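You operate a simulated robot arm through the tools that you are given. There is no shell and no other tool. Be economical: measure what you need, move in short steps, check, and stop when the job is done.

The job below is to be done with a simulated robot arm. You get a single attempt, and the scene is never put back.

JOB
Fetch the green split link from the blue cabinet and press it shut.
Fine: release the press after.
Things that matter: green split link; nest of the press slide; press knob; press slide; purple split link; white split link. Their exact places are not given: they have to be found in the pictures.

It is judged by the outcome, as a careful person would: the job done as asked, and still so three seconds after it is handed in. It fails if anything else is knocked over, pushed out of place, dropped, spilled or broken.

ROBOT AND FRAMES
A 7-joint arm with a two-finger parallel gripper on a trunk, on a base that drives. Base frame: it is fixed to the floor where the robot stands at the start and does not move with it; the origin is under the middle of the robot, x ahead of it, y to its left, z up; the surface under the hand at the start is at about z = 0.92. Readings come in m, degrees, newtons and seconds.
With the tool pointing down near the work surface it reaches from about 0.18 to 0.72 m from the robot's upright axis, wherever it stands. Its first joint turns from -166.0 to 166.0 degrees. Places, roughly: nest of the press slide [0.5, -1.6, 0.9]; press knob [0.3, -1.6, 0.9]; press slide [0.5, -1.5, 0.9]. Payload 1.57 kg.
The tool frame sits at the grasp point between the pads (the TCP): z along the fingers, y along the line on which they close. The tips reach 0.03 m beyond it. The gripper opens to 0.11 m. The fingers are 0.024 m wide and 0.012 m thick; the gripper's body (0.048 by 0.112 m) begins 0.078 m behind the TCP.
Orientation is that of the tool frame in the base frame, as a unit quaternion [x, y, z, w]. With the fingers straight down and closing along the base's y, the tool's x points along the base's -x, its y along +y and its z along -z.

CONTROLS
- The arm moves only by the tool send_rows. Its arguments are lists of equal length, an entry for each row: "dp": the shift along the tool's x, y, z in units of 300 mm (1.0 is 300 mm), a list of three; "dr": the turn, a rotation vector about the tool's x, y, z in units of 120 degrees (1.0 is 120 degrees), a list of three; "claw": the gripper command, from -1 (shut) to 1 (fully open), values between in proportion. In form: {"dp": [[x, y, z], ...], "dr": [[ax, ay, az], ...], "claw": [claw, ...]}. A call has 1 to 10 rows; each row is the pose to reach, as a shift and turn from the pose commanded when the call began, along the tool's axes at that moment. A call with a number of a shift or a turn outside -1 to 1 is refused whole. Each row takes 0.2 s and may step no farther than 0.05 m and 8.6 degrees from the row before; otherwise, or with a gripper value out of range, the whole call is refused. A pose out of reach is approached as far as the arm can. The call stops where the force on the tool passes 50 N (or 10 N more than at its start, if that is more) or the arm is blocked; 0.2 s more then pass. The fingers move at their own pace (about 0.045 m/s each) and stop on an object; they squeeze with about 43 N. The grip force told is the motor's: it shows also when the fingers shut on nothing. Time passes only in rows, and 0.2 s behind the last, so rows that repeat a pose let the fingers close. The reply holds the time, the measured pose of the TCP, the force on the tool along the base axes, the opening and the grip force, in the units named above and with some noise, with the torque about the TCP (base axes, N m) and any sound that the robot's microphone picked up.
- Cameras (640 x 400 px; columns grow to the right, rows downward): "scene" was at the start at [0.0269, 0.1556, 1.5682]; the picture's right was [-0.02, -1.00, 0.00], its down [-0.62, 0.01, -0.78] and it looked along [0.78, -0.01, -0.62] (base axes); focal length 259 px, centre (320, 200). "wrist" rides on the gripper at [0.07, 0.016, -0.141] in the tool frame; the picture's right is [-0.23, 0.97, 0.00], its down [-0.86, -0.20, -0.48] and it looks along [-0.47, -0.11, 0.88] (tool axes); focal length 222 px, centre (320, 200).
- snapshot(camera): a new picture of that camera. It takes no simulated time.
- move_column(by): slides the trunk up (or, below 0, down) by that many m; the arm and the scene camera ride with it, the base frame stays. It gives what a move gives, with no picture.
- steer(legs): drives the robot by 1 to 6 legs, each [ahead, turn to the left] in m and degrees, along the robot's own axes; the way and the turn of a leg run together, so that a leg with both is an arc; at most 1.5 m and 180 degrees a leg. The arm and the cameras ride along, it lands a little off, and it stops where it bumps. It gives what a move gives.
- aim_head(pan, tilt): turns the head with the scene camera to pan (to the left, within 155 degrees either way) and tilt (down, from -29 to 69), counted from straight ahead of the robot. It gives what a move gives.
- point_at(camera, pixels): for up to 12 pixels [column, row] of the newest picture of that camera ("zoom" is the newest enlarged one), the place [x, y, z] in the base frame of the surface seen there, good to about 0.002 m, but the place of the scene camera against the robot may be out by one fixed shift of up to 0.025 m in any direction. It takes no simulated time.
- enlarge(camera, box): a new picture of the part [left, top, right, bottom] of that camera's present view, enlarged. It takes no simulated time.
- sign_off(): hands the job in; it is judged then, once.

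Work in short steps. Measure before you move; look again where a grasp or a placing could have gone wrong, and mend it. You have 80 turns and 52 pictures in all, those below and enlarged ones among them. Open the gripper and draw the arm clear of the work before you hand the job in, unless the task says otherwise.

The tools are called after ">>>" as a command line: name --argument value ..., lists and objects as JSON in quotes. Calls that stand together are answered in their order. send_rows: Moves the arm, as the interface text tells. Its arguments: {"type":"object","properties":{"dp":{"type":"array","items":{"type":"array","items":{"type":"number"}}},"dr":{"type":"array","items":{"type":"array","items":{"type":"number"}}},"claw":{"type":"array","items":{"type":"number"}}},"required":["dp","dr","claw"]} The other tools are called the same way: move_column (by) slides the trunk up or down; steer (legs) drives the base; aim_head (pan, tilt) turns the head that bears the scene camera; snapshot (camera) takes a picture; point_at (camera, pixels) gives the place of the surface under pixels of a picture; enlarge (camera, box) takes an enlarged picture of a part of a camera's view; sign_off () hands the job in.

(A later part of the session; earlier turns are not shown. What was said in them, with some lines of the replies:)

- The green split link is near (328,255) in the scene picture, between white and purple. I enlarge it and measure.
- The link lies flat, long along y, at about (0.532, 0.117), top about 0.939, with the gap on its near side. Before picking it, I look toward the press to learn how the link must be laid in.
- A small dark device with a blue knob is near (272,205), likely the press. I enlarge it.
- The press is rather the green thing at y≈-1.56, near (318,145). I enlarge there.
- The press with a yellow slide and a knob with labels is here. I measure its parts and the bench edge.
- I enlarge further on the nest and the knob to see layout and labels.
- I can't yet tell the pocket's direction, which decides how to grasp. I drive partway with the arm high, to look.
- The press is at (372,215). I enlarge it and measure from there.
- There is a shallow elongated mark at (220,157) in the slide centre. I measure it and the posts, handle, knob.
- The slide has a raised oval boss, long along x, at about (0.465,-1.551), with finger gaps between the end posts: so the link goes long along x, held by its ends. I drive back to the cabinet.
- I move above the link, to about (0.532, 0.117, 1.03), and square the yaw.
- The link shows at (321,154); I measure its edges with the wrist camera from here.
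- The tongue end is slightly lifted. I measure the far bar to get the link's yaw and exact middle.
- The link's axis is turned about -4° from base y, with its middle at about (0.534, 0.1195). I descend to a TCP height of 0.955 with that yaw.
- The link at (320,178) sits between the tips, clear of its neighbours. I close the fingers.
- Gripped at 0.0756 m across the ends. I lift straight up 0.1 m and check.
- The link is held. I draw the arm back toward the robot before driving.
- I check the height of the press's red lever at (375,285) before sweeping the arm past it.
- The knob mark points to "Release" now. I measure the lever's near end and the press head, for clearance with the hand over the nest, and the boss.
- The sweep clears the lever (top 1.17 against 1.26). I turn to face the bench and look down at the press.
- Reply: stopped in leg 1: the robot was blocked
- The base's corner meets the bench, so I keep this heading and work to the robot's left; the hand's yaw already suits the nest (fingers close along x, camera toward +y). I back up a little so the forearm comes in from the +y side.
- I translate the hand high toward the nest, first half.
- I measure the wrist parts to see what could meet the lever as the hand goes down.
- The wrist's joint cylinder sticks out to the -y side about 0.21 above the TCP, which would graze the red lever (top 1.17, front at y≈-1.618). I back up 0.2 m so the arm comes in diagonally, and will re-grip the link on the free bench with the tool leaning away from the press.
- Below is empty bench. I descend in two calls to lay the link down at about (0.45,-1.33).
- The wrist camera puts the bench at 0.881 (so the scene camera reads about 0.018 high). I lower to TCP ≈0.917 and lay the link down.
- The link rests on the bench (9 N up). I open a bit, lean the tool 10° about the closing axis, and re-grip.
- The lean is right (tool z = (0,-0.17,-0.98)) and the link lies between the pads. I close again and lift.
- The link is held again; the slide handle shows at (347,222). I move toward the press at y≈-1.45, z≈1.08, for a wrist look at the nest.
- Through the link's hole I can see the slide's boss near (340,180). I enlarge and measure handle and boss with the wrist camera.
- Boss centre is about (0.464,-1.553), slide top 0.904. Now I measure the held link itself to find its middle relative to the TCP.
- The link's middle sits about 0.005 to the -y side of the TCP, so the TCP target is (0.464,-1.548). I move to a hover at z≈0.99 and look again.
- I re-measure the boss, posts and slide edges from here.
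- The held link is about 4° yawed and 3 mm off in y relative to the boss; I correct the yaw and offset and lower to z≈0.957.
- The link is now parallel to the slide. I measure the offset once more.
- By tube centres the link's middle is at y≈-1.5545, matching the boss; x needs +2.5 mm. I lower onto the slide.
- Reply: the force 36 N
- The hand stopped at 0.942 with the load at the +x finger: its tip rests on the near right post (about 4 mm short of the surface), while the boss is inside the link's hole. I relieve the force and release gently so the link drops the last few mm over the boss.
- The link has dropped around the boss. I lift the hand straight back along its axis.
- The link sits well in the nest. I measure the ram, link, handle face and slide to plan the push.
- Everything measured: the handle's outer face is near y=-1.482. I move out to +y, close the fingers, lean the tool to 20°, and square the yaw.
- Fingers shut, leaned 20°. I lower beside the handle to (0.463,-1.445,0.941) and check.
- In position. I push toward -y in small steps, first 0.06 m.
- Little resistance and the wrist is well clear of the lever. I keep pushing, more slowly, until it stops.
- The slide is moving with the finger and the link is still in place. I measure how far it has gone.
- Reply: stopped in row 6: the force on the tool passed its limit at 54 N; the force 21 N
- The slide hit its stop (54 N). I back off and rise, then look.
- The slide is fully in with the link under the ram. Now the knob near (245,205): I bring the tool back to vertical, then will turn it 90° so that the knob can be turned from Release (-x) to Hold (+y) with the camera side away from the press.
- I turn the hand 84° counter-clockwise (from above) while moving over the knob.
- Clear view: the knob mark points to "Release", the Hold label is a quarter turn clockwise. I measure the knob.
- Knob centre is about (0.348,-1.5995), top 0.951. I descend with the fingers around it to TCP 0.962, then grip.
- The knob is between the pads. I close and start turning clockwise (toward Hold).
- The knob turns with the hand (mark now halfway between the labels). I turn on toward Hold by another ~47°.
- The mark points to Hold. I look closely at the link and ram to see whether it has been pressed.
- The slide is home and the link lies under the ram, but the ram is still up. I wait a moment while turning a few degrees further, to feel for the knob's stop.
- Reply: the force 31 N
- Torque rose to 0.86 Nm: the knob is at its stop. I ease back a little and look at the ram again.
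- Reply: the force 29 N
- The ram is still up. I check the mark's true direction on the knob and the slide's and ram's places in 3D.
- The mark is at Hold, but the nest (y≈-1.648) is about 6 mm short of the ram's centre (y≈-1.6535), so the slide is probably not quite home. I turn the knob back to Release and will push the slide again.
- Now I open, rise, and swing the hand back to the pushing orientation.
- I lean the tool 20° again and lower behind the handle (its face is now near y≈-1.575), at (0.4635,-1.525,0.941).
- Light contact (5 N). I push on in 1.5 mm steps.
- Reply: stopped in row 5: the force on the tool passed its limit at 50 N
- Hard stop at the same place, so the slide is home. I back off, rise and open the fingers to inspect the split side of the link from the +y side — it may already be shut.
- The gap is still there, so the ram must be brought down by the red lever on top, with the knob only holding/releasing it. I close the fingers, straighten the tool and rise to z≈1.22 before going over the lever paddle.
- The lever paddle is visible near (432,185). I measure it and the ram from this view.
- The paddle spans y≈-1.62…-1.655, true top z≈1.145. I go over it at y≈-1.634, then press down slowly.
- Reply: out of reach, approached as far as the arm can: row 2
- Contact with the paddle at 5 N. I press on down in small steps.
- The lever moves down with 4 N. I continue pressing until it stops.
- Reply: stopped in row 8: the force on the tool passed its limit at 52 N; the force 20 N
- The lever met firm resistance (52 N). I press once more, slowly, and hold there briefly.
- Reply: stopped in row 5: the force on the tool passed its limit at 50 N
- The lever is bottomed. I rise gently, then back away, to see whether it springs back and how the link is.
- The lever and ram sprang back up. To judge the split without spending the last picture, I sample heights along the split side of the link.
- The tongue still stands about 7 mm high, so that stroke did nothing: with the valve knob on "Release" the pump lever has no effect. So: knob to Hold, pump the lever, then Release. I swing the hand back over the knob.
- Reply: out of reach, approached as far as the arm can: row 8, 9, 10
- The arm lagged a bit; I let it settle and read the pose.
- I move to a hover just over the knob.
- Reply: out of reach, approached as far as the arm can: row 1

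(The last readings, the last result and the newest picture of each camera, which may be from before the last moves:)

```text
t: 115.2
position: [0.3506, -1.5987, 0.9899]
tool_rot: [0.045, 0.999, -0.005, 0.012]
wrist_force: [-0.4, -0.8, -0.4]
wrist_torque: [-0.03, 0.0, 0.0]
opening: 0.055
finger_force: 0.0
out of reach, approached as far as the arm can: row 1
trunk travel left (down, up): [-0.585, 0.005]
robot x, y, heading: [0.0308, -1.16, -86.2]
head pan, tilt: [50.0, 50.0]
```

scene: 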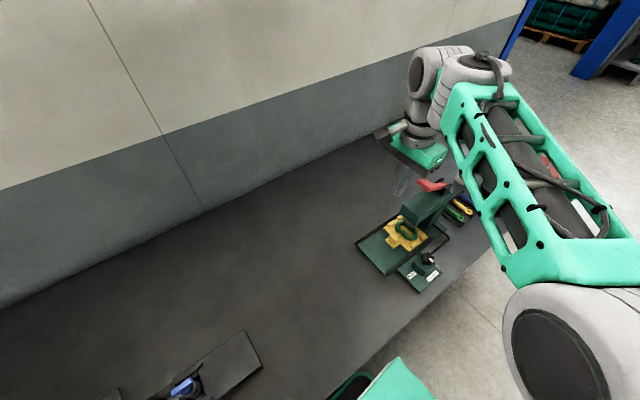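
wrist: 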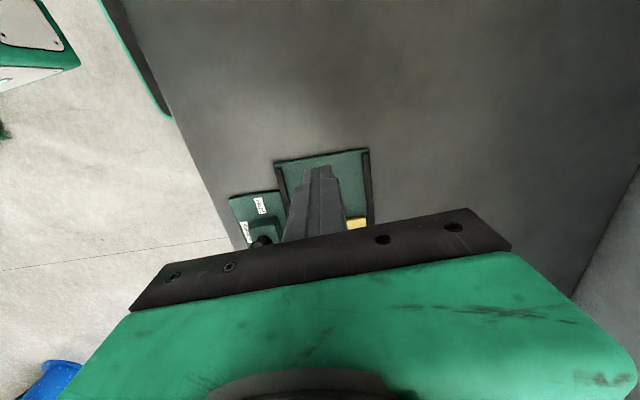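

On target. I descend around the knob and grip it.

>>> send_rows --dp '[[0.007, -0.003, 0.05], [0.007, -0.003, 0.097], [0.007, -0.003, 0.097], [0.007, -0.003, 0.097], [0.007, -0.003, 0.097], [0.007, -0.003, 0.097]]' --dr '[[0, 0, 0], [0, 0, 0], [0, 0, 0], [0, 0, 0], [0, 0, 0], [0, 0, 0]]' --claw '[0, 0, -0.6, -0.6, -0.6, -0.6]'

>>> send_rows --dp '[[0, 0, 0], [0, 0, 0], [0, 0, 0], [0, 0, 0], [0, 0, 0], [0, 0, 0], [0, 0, 0], [0, 0, 0], [0, 0, 0], [0, 0, 0]]' --dr '[[0, 0, 0.07], [0, 0, 0.14], [0, 0, 0.21], [0, 0, 0.28], [0, 0, 0.35], [0, 0, 0.42], [0, 0, 0.49], [0, 0, 0.56], [0, 0, 0.63], [0, 0, 0.7]]' --claw '[-0.6, -0.6, -0.6, -0.6, -0.6, -0.6, -0.6, -0.6, -0.6, -0.6]'

>>> send_rows --dp '[[0, 0, 0], [0, 0, 0], [0, 0, 0]]' --dr '[[0, 0, 0.04], [0, 0, 0.08], [0, 0, 0.08]]' --claw '[-0.6, -0.6, -0.6]'

```text
t: 116.5
position: [0.3496, -1.6008, 0.9587]
tool_rot: [0.045, 0.999, -0.005, 0.013]
wrist_force: [0.8, -1.6, -0.1]
wrist_torque: [0.31, -0.19, -0.02]
opening: 0.0348
finger_force: 39.3
trunk travel left (down, up): [-0.585, 0.005]
robot x, y, heading: [0.0361, -1.1581, -86.0]
head pan, tilt: [50.0, 50.0]
```

```text
t: 118.8
position: [0.3489, -1.6019, 0.9606]
tool_rot: [0.703, 0.711, 0.005, 0.013]
wrist_force: [2.5, -13.6, 3.6]
wrist_torque: [-1.05, 0.7, -0.04]
opening: 0.035
finger_force: 42.5
trunk travel left (down, up): [-0.585, 0.005]
robot x, y, heading: [0.0336, -1.1526, -86.1]
head pan, tilt: [50.0, 50.0]
```

```text
t: 119.5
position: [0.3485, -1.6007, 0.9615]
tool_rot: [0.76, 0.65, 0.006, 0.012]
wrist_force: [1.3, -12.5, 8.8]
wrist_torque: [0.09, 0.73, 0.32]
opening: 0.0348
finger_force: 42.7
trunk travel left (down, up): [-0.585, 0.005]
robot x, y, heading: [0.0338, -1.1548, -86.2]
head pan, tilt: [50.0, 50.0]
5 turns are left
```

Only 5 turns are left, so I chain moves. The knob is at its Hold stop (0.32 Nm); now I let go, rise, go over the lever and pump three strokes.

>>> send_rows --dp '[[0, 0, 0], [0, 0, 0], [0, 0, -0.1], [0, 0, -0.25], [0, 0, -0.4], [0, 0, -0.55], [0, 0, -0.7], [0, 0, -0.815], [0, 0, -0.815]]' --dr '[[0, 0, 0], [0, 0, 0], [0, 0, 0], [0, 0, 0], [0, 0, 0], [0, 0, 0], [0, 0, 0], [0, 0, 0], [0, 0, 0]]' --claw '[0, 0, 0, 0, -0.5, -1, -1, -1, -1]'

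>>> send_rows --dp '[[-0.01, 0.1, 0], [-0.02, 0.2, 0], [-0.03, 0.3, 0], [-0.044, 0.4, 0], [-0.044, 0.4, 0], [-0.044, 0.4, 0]]' --dr '[[0, 0, -0.02], [0, 0, -0.04], [0, 0, -0.06], [0, 0, -0.079], [0, 0, -0.079], [0, 0, -0.079]]' --claw '[-1, -1, -1, -1, -1, -1]'

>>> send_rows --dp '[[0, 0, 0.13], [0, 0, 0.262], [0, 0, 0.262], [0, 0, 0.1], [0, 0, 0.262], [0, 0, 0.262], [0, 0, 0.1], [0, 0, 0.262], [0, 0, 0.262], [0, 0, 0.1]]' --dr '[[0, 0, 0], [0, 0, 0], [0, 0, 0], [0, 0, 0], [0, 0, 0], [0, 0, 0], [0, 0, 0], [0, 0, 0], [0, 0, 0], [0, 0, 0]]' --claw '[-1, -1, -1, -1, -1, -1, -1, -1, -1, -1]'

```text
t: 121.5
position: [0.3433, -1.5962, 1.2044]
tool_rot: [0.759, 0.65, 0.006, 0.012]
wrist_force: [0.1, -0.8, -0.2]
wrist_torque: [-0.01, 0.03, -0.01]
opening: 0.0
finger_force: 21.1
trunk travel left (down, up): [-0.585, 0.005]
robot x, y, heading: [0.0299, -1.1539, -85.9]
head pan, tilt: [50.0, 50.0]
```

```text
t: 123.0
position: [0.4584, -1.6311, 1.2087]
tool_rot: [0.702, 0.712, 0.0, 0.014]
wrist_force: [0.0, 0.4, 0.2]
wrist_torque: [-0.04, -0.01, -0.02]
opening: 0.0
finger_force: 21.8
out of reach, approached as far as the arm can: row 4, 5
trunk travel left (down, up): [-0.585, 0.005]
robot x, y, heading: [0.0362, -1.159, -86.0]
head pan, tilt: [50.0, 50.0]
```

```text
t: 125.2
position: [0.4606, -1.626, 1.1781]
tool_rot: [0.703, 0.711, 0.005, 0.011]
wrist_force: [-1.5, 0.6, 2.5]
wrist_torque: [0.04, 0.1, 0.03]
opening: 0.0
finger_force: 21.1
trunk travel left (down, up): [-0.585, 0.005]
robot x, y, heading: [0.034, -1.1578, -86.3]
head pan, tilt: [50.0, 50.0]
4 turns are left
```

The three strokes went through without a force stop. I pump on (up to nine more strokes), then leave the lever and move over the knob for a look.

>>> send_rows --dp '[[0, 0, 0.1], [0, 0, 0.17], [0, 0, 0.17], [0, 0, 0.01], [0, 0, 0.17], [0, 0, 0.17], [0, 0, 0.01], [0, 0, 0.17], [0, 0, 0.17], [0, 0, 0.01]]' --dr '[[0, 0, 0], [0, 0, 0], [0, 0, 0], [0, 0, 0], [0, 0, 0], [0, 0, 0], [0, 0, 0], [0, 0, 0], [0, 0, 0], [0, 0, 0]]' --claw '[-1, -1, -1, -1, -1, -1, -1, -1, -1, -1]'

>>> send_rows --dp '[[0, 0, 0.1], [0, 0, 0.17], [0, 0, 0.17], [0, 0, 0.01], [0, 0, 0.17], [0, 0, 0.17], [0, 0, 0.01], [0, 0, 0.17], [0, 0, 0.17], [0, 0, 0.01]]' --dr '[[0, 0, 0], [0, 0, 0], [0, 0, 0], [0, 0, 0], [0, 0, 0], [0, 0, 0], [0, 0, 0], [0, 0, 0], [0, 0, 0], [0, 0, 0]]' --claw '[-1, -1, -1, -1, -1, -1, -1, -1, -1, -1]'

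>>> send_rows --dp '[[0, 0, 0.1], [0, 0, 0.17], [0, 0, 0.17], [0, 0, 0.01], [0, 0, 0.17], [0, 0, 0.17], [0, 0, 0.01], [0, 0, 0.17], [0, 0, 0.17], [0, 0, 0.01]]' --dr '[[0, 0, 0], [0, 0, 0], [0, 0, 0], [0, 0, 0], [0, 0, 0], [0, 0, 0], [0, 0, 0], [0, 0, 0], [0, 0, 0], [0, 0, 0]]' --claw '[-1, -1, -1, -1, -1, -1, -1, -1, -1, -1]'

>>> send_rows --dp '[[0, 0, -0.07], [0.12, 0, -0.07], [0.24, 0, -0.07], [0.34, 0, -0.07], [0.34, 0, -0.07]]' --dr '[[0, 0, 0], [0, 0, 0], [0, 0, 0], [0, 0, 0], [0, 0, 0]]' --claw '[-1, -1, -1, -1, -1]'

>>> send_rows --dp '[[-0.01, -0.04, 0.03], [-0.02, -0.08, 0.06], [-0.04, -0.12, 0.09], [-0.06, -0.16, 0.12], [-0.08, -0.2, 0.15], [-0.1, -0.24, 0.18], [-0.12, -0.28, 0.2], [-0.14, -0.32, 0.2], [-0.16, -0.35, 0.2], [-0.17, -0.37, 0.2]]' --dr '[[0, 0, -0.07], [0, 0, -0.14], [0, 0, -0.21], [0, 0, -0.28], [0, 0, -0.35], [0, 0, -0.42], [0, 0, -0.49], [0, 0, -0.56], [0, 0, -0.63], [0, 0, -0.7]]' --claw '[-1, -1, -0.8, -0.6, -0.4, -0.2, 0, 0, 0, 0]'

>>> enlarge --camera "wrist" --box '[200, 80, 440, 240]'

```text
t: 127.3
position: [0.4579, -1.6273, 1.1745]
tool_rot: [0.703, 0.711, 0.005, 0.013]
wrist_force: [-2.3, 1.1, 2.5]
wrist_torque: [0.03, 0.13, 0.01]
opening: 0.0
finger_force: 21.2
trunk travel left (down, up): [-0.585, 0.005]
robot x, y, heading: [0.034, -1.1586, -86.1]
head pan, tilt: [50.0, 50.0]
```

```text
t: 129.6
position: [0.4595, -1.6286, 1.1704]
tool_rot: [0.702, 0.712, 0.005, 0.012]
wrist_force: [-2.8, -0.3, 2.4]
wrist_torque: [0.0, 0.14, 0.01]
opening: 0.0
finger_force: 21.0
trunk travel left (down, up): [-0.585, 0.005]
robot x, y, heading: [0.0298, -1.1552, -86.1]
head pan, tilt: [50.0, 50.0]
```

```text
t: 131.8
position: [0.4598, -1.6295, 1.1679]
tool_rot: [0.703, 0.711, 0.005, 0.012]
wrist_force: [-3.5, 0.9, 2.7]
wrist_torque: [0.03, 0.09, 0.01]
opening: 0.0001
finger_force: 21.2
trunk travel left (down, up): [-0.585, 0.005]
robot x, y, heading: [0.0344, -1.1558, -86.2]
head pan, tilt: [50.0, 50.0]
```

```text
t: 132.9
position: [0.4588, -1.5272, 1.1877]
tool_rot: [0.703, 0.712, 0.005, 0.013]
wrist_force: [0.2, -0.3, -0.2]
wrist_torque: [0.0, 0.03, 0.01]
opening: 0.0
finger_force: 21.4
trunk travel left (down, up): [-0.585, 0.005]
robot x, y, heading: [0.0312, -1.1567, -86.0]
head pan, tilt: [50.0, 50.0]
```

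```text
t: 135.2
position: [0.351, -1.5794, 1.1275]
tool_rot: [0.046, 0.999, -0.006, 0.013]
wrist_force: [-0.7, -0.3, 1.2]
wrist_torque: [-0.05, -0.04, 0.0]
opening: 0.055
finger_force: 0.0
trunk travel left (down, up): [-0.585, 0.005]
robot x, y, heading: [0.0305, -1.1583, -86.2]
head pan, tilt: [50.0, 50.0]
```

```text
2.50 times, centred on (320, 160) of wrist
3 turns are left
```

zoom: 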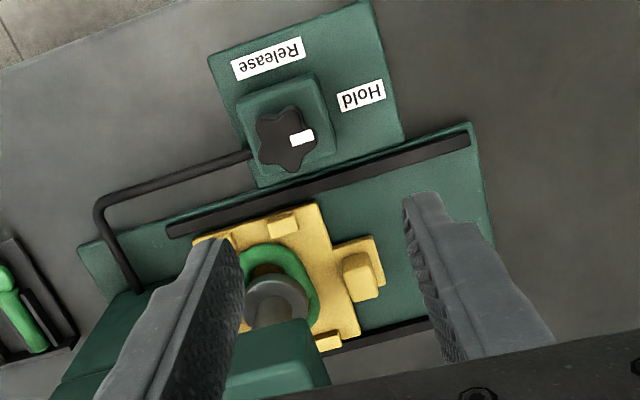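

The knob shows Hold and the ram plate at (275,300) is now lower than before, so pumping works. I measure it, go back and pump further strokes, then return over the knob.

>>> point_at --camera "zoom" --pixels '[[275, 297], [262, 290], [300, 300], [250, 256], [285, 256], [312, 285], [306, 270], [300, 137], [270, 250]]'

>>> send_rows --dp '[[-0.035, 0.03, -0.04], [-0.07, 0.06, -0.08], [-0.105, 0.09, -0.12], [-0.14, 0.12, -0.16], [-0.175, 0.15, -0.2], [-0.21, 0.17, -0.217], [-0.245, 0.18, -0.217], [-0.28, 0.19, -0.217], [-0.315, 0.2, -0.217], [-0.35, 0.2, -0.217]]' --dr '[[0, 0, 0.07], [0, 0, 0.14], [0, 0, 0.21], [0, 0, 0.28], [0, 0, 0.35], [0, 0, 0.42], [0, 0, 0.49], [0, 0, 0.56], [0, 0, 0.63], [0, 0, 0.7]]' --claw '[-0.5, -1, -1, -1, -1, -1, -1, -1, -1, -1]'

>>> send_rows --dp '[[-0.12, 0, 0], [-0.24, 0, 0], [-0.34, 0, 0], [-0.34, 0, 0.04], [-0.34, 0, 0.04]]' --dr '[[0, 0, 0], [0, 0, 0], [0, 0, 0], [0, 0, 0], [0, 0, 0]]' --claw '[-1, -1, -1, -1, -1]'

>>> send_rows --dp '[[0, 0, 0.1], [0, 0, 0.19], [0, 0, 0.19], [0, 0, 0.025], [0, 0, 0.19], [0, 0, 0.19], [0, 0, 0.025], [0, 0, 0.19], [0, 0, 0.1], [0, 0, 0]]' --dr '[[0, 0, 0], [0, 0, 0], [0, 0, 0], [0, 0, 0], [0, 0, 0], [0, 0, 0], [0, 0, 0], [0, 0, 0], [0, 0, 0], [0, 0, 0]]' --claw '[-1, -1, -1, -1, -1, -1, -1, -1, -1, -1]'

>>> send_rows --dp '[[0, 0, 0.1], [0, 0, 0.19], [0, 0, 0.19], [0, 0, 0.025], [0, 0, 0.19], [0, 0, 0.19], [0, 0, 0.025], [0, 0, 0.19], [0, 0, 0.1], [0, 0, 0]]' --dr '[[0, 0, 0], [0, 0, 0], [0, 0, 0], [0, 0, 0], [0, 0, 0], [0, 0, 0], [0, 0, 0], [0, 0, 0], [0, 0, 0], [0, 0, 0]]' --claw '[-1, -1, -1, -1, -1, -1, -1, -1, -1, -1]'

>>> send_rows --dp '[[0, 0, 0.1], [0, 0, 0.19], [0, 0, 0.19], [0, 0, 0.025], [0, 0, 0.19], [0, 0, 0.19], [0, 0, 0.025], [0, 0, 0.19], [0, 0, 0.1], [0, 0, 0]]' --dr '[[0, 0, 0], [0, 0, 0], [0, 0, 0], [0, 0, 0], [0, 0, 0], [0, 0, 0], [0, 0, 0], [0, 0, 0], [0, 0, 0], [0, 0, 0]]' --claw '[-1, -1, -1, -1, -1, -1, -1, -1, -1, -1]'

>>> send_rows --dp '[[0, 0, 0.1], [0, 0, 0.19], [0, 0, 0.19], [0, 0, 0.025], [0, 0, 0.19], [0, 0, 0.19], [0, 0, 0.025], [0, 0, 0.19], [0, 0, 0.1], [0, 0, 0]]' --dr '[[0, 0, 0], [0, 0, 0], [0, 0, 0], [0, 0, 0], [0, 0, 0], [0, 0, 0], [0, 0, 0], [0, 0, 0], [0, 0, 0], [0, 0, 0]]' --claw '[-1, -1, -1, -1, -1, -1, -1, -1, -1, -1]'

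>>> send_rows --dp '[[0, 0, 0.1], [0, 0, 0.19], [0, 0, 0.21], [0, 0, 0.22], [0, 0, 0.22], [0, 0, 0.1], [0, 0, 0]]' --dr '[[0, 0, 0], [0, 0, 0], [0, 0, 0], [0, 0, 0], [0, 0, 0], [0, 0, 0], [0, 0, 0]]' --claw '[-1, -1, -1, -1, -1, -1, -1]'

>>> send_rows --dp '[[0, 0, -0.07], [0.12, 0, -0.07], [0.24, 0, -0.07], [0.34, 0, -0.07], [0.34, 0, -0.07]]' --dr '[[0, 0, 0], [0, 0, 0], [0, 0, 0], [0, 0, 0], [0, 0, 0]]' --claw '[-1, -1, -1, -1, -1]'

>>> send_rows --dp '[[-0.01, -0.04, 0.01], [-0.02, -0.08, 0.03], [-0.04, -0.12, 0.05], [-0.06, -0.16, 0.07], [-0.08, -0.2, 0.09], [-0.1, -0.24, 0.1], [-0.12, -0.28, 0.1], [-0.14, -0.32, 0.1], [-0.16, -0.35, 0.1], [-0.17, -0.37, 0.1]]' --dr '[[0, 0, -0.07], [0, 0, -0.14], [0, 0, -0.21], [0, 0, -0.28], [0, 0, -0.35], [0, 0, -0.42], [0, 0, -0.49], [0, 0, -0.56], [0, 0, -0.63], [0, 0, -0.7]]' --claw '[-1, -1, -0.8, -0.6, -0.4, -0.2, 0, 0, 0, 0]'

>>> send_rows --dp '[[0, 0, 0], [0, 0, 0]]' --dr '[[0, 0, 0], [0, 0, 0]]' --claw '[0, 0]'

```text
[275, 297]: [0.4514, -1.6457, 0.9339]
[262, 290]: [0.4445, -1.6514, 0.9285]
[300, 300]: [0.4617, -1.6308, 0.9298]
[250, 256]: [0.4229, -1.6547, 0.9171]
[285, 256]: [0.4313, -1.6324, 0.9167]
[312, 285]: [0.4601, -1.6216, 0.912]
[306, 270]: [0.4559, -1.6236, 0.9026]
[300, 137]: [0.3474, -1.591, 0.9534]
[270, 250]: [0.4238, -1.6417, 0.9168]
```

```text
t: 137.3
position: [0.4581, -1.5298, 1.1935]
tool_rot: [0.704, 0.71, 0.005, 0.012]
wrist_force: [-0.6, -0.3, -0.4]
wrist_torque: [-0.02, 0.0, 0.02]
opening: 0.0
finger_force: 21.5
trunk travel left (down, up): [-0.585, 0.005]
robot x, y, heading: [0.0372, -1.1581, -85.9]
head pan, tilt: [50.0, 50.0]
```

```text
t: 138.6
position: [0.4586, -1.6318, 1.1824]
tool_rot: [0.703, 0.711, 0.004, 0.013]
wrist_force: [-0.2, 0.1, -0.1]
wrist_torque: [0.03, -0.03, 0.01]
opening: 0.0
finger_force: 22.0
trunk travel left (down, up): [-0.585, 0.005]
robot x, y, heading: [0.0351, -1.1538, -85.9]
head pan, tilt: [50.0, 50.0]
```

```text
t: 140.8
position: [0.4587, -1.6292, 1.1808]
tool_rot: [0.702, 0.712, 0.005, 0.013]
wrist_force: [0.4, -0.5, 0.6]
wrist_torque: [-0.02, 0.03, 0.0]
opening: 0.0
finger_force: 21.7
trunk travel left (down, up): [-0.585, 0.005]
robot x, y, heading: [0.0315, -1.159, -86.0]
head pan, tilt: [50.0, 50.0]
```

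```text
t: 142.9
position: [0.4571, -1.6307, 1.1819]
tool_rot: [0.703, 0.711, 0.005, 0.012]
wrist_force: [0.5, 0.0, -0.5]
wrist_torque: [0.04, -0.04, 0.01]
opening: 0.0
finger_force: 21.5
trunk travel left (down, up): [-0.585, 0.005]
robot x, y, heading: [0.0342, -1.154, -86.0]
head pan, tilt: [50.0, 50.0]
```

```text
t: 145.2
position: [0.4581, -1.6309, 1.1837]
tool_rot: [0.703, 0.711, 0.006, 0.012]
wrist_force: [0.2, -0.6, 0.7]
wrist_torque: [-0.01, 0.01, -0.01]
opening: 0.0
finger_force: 21.4
trunk travel left (down, up): [-0.585, 0.005]
robot x, y, heading: [0.0331, -1.1562, -86.0]
head pan, tilt: [50.0, 50.0]
```

```text
t: 147.3
position: [0.459, -1.6323, 1.1842]
tool_rot: [0.703, 0.711, 0.004, 0.013]
wrist_force: [-0.7, 0.5, -0.3]
wrist_torque: [-0.02, 0.01, 0.0]
opening: 0.0001
finger_force: 20.9
trunk travel left (down, up): [-0.585, 0.005]
robot x, y, heading: [0.0362, -1.1567, -86.4]
head pan, tilt: [50.0, 50.0]
```

```text
t: 148.9
position: [0.4595, -1.6308, 1.1813]
tool_rot: [0.702, 0.712, 0.004, 0.012]
wrist_force: [0.7, 0.3, 0.2]
wrist_torque: [0.02, 0.02, -0.02]
opening: 0.0002
finger_force: 20.9
trunk travel left (down, up): [-0.585, 0.005]
robot x, y, heading: [0.0317, -1.158, -86.3]
head pan, tilt: [50.0, 50.0]
```

```text
t: 150.2
position: [0.4581, -1.5265, 1.2006]
tool_rot: [0.703, 0.711, 0.005, 0.013]
wrist_force: [-0.2, 0.8, -0.5]
wrist_torque: [-0.03, 0.0, -0.01]
opening: 0.0
finger_force: 21.0
trunk travel left (down, up): [-0.585, 0.005]
robot x, y, heading: [0.0328, -1.158, -86.0]
head pan, tilt: [50.0, 50.0]
```

```text
t: 152.3
position: [0.3468, -1.5816, 1.1705]
tool_rot: [0.046, 0.999, -0.004, 0.013]
wrist_force: [-0.3, 0.3, 0.5]
wrist_torque: [0.01, 0.01, 0.0]
opening: 0.0547
finger_force: 0.0
trunk travel left (down, up): [-0.585, 0.005]
robot x, y, heading: [0.0363, -1.156, -86.1]
head pan, tilt: [50.0, 50.0]
```

```text
t: 152.9
position: [0.348, -1.5818, 1.1699]
tool_rot: [0.047, 0.999, -0.004, 0.013]
wrist_force: [-0.6, -0.1, -0.2]
wrist_torque: [-0.01, -0.06, -0.02]
opening: 0.0551
finger_force: 0.0
trunk travel left (down, up): [-0.585, 0.005]
robot x, y, heading: [0.0313, -1.1571, -86.1]
head pan, tilt: [50.0, 50.0]
2 turns are left
```

The ram plate measured 0.929 on top, i.e. pressed right down onto the link (link top 0.917). Now I turn the hand, grip the knob, turn it back to Release, let go and draw clear, all in one chain.

>>> send_rows --dp '[[0.0, -0.01, 0.04], [0.0, -0.02, 0.08], [0.002, -0.03, 0.12], [0.004, -0.04, 0.16], [0.006, -0.05, 0.2], [0.008, -0.06, 0.24], [0.01, -0.062, 0.28], [0.011, -0.062, 0.32], [0.011, -0.062, 0.36], [0.011, -0.062, 0.4]]' --dr '[[0, 0, 0.07], [0, 0, 0.14], [0, 0, 0.21], [0, 0, 0.28], [0, 0, 0.35], [0, 0, 0.42], [0, 0, 0.49], [0, 0, 0.56], [0, 0, 0.63], [0, 0, 0.7]]' --claw '[0, 0, 0, 0, 0, 0, 0, 0, 0, 0]'

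>>> send_rows --dp '[[0, 0, 0.05], [0, 0, 0.14], [0, 0, 0.23], [0, 0, 0.297], [0, 0, 0.297], [0, 0, 0.297], [0, 0, 0.297], [0, 0, 0.297], [0, 0, 0.297]]' --dr '[[0, 0, 0.06], [0, 0, 0.06], [0, 0, 0.06], [0, 0, 0.06], [0, 0, 0.06], [0, 0, 0.06], [0, 0, 0.06], [0, 0, 0.06], [0, 0, 0.06]]' --claw '[0, 0, 0, 0, 0, -0.6, -0.6, -0.6, -0.6]'

>>> send_rows --dp '[[0, 0, 0], [0, 0, 0], [0, 0, 0], [0, 0, 0], [0, 0, 0], [0, 0, 0], [0, 0, 0], [0, 0, 0], [0, 0, 0], [0, 0, 0]]' --dr '[[0, 0, -0.07], [0, 0, -0.14], [0, 0, -0.21], [0, 0, -0.28], [0, 0, -0.35], [0, 0, -0.42], [0, 0, -0.49], [0, 0, -0.56], [0, 0, -0.63], [0, 0, -0.7]]' --claw '[-0.6, -0.6, -0.6, -0.6, -0.6, -0.6, -0.6, -0.6, -0.6, -0.6]'

>>> send_rows --dp '[[0, 0, 0], [0, 0, 0], [0, 0, 0], [0, 0, 0]]' --dr '[[0, 0, -0.04], [0, 0, -0.08], [0, 0, -0.09], [0, 0, -0.09]]' --claw '[-0.6, -0.6, -0.6, -0.6]'

>>> send_rows --dp '[[0, 0, 0], [0, 0, 0], [0, 0, 0], [0, 0, -0.1], [0, 0, -0.25], [0, 0, -0.4], [0, 0, -0.55], [0, 0.1, -0.65], [0, 0.2, -0.65], [0, 0.3, -0.65]]' --dr '[[0, 0, 0], [0, 0, 0], [0, 0, 0], [0, 0, 0], [0, 0, 0], [0, 0, 0], [0, 0, 0], [0, 0, 0], [0, 0, 0], [0, 0, 0]]' --claw '[0.1, 0.1, 0.1, 0.1, 0.1, 0.1, 0.1, 0.1, 0.1, 0.1]'

>>> snapshot --camera "wrist"

```text
t: 155.2
position: [0.3467, -1.6016, 1.0501]
tool_rot: [0.704, 0.71, 0.005, 0.013]
wrist_force: [-0.5, 0.4, -0.1]
wrist_torque: [0.0, 0.01, 0.02]
opening: 0.0551
finger_force: 0.0
trunk travel left (down, up): [-0.585, 0.005]
robot x, y, heading: [0.0334, -1.1542, -86.2]
head pan, tilt: [50.0, 50.0]
```

```text
t: 157.2
position: [0.3487, -1.6021, 0.9613]
tool_rot: [0.746, 0.666, 0.007, 0.012]
wrist_force: [6.1, -1.7, -1.5]
wrist_torque: [-0.22, 0.44, -0.01]
opening: 0.0351
finger_force: 40.1
trunk travel left (down, up): [-0.585, 0.005]
robot x, y, heading: [0.0334, -1.1549, -86.1]
head pan, tilt: [50.0, 50.0]
```

```text
t: 159.3
position: [0.3514, -1.6018, 0.9617]
tool_rot: [0.107, 0.994, -0.005, 0.014]
wrist_force: [14.3, 11.4, -0.8]
wrist_torque: [0.76, -0.74, 0.02]
opening: 0.0351
finger_force: 42.1
trunk travel left (down, up): [-0.585, 0.005]
robot x, y, heading: [0.0344, -1.1579, -86.1]
head pan, tilt: [50.0, 50.0]
```

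```text
t: 160.3
position: [0.3495, -1.6006, 0.9618]
tool_rot: [0.015, 1.0, -0.004, 0.011]
wrist_force: [8.6, 15.6, -2.8]
wrist_torque: [0.66, 0.11, -0.48]
opening: 0.0351
finger_force: 42.4
trunk travel left (down, up): [-0.585, 0.005]
robot x, y, heading: [0.0316, -1.155, -85.8]
head pan, tilt: [50.0, 50.0]
```

```text
t: 162.6
position: [0.3437, -1.5105, 1.158]
tool_rot: [0.015, 1.0, -0.005, 0.012]
wrist_force: [-0.6, -0.9, 0.6]
wrist_torque: [0.0, 0.0, 0.03]
opening: 0.0604
finger_force: 0.1
trunk travel left (down, up): [-0.585, 0.005]
robot x, y, heading: [0.0319, -1.1574, -86.2]
head pan, tilt: [50.0, 50.0]
```

```text
refused: no pictures are left
1 turns are left
```

The knob reached its Release stop (-0.48 Nm) and the gripper is open and clear of the press, so I hand the job in.

>>> sign_off

```text
The job is handed in.
```

I handed the job in with the green link in the press nest, pressed, and the press released. I had no pictures left to confirm by eye that the gap is closed.

- **Pressing:** After pumping the lever with the knob on Hold, the ram plate's top measured about 0.929 m. That puts the plate right on the link, whose top is about 0.917 m. I then pumped further strokes.
- **Release:** I turned the knob back until it met its Release stop, then opened the gripper and drew the arm clear. I did not see the ram rise after this.
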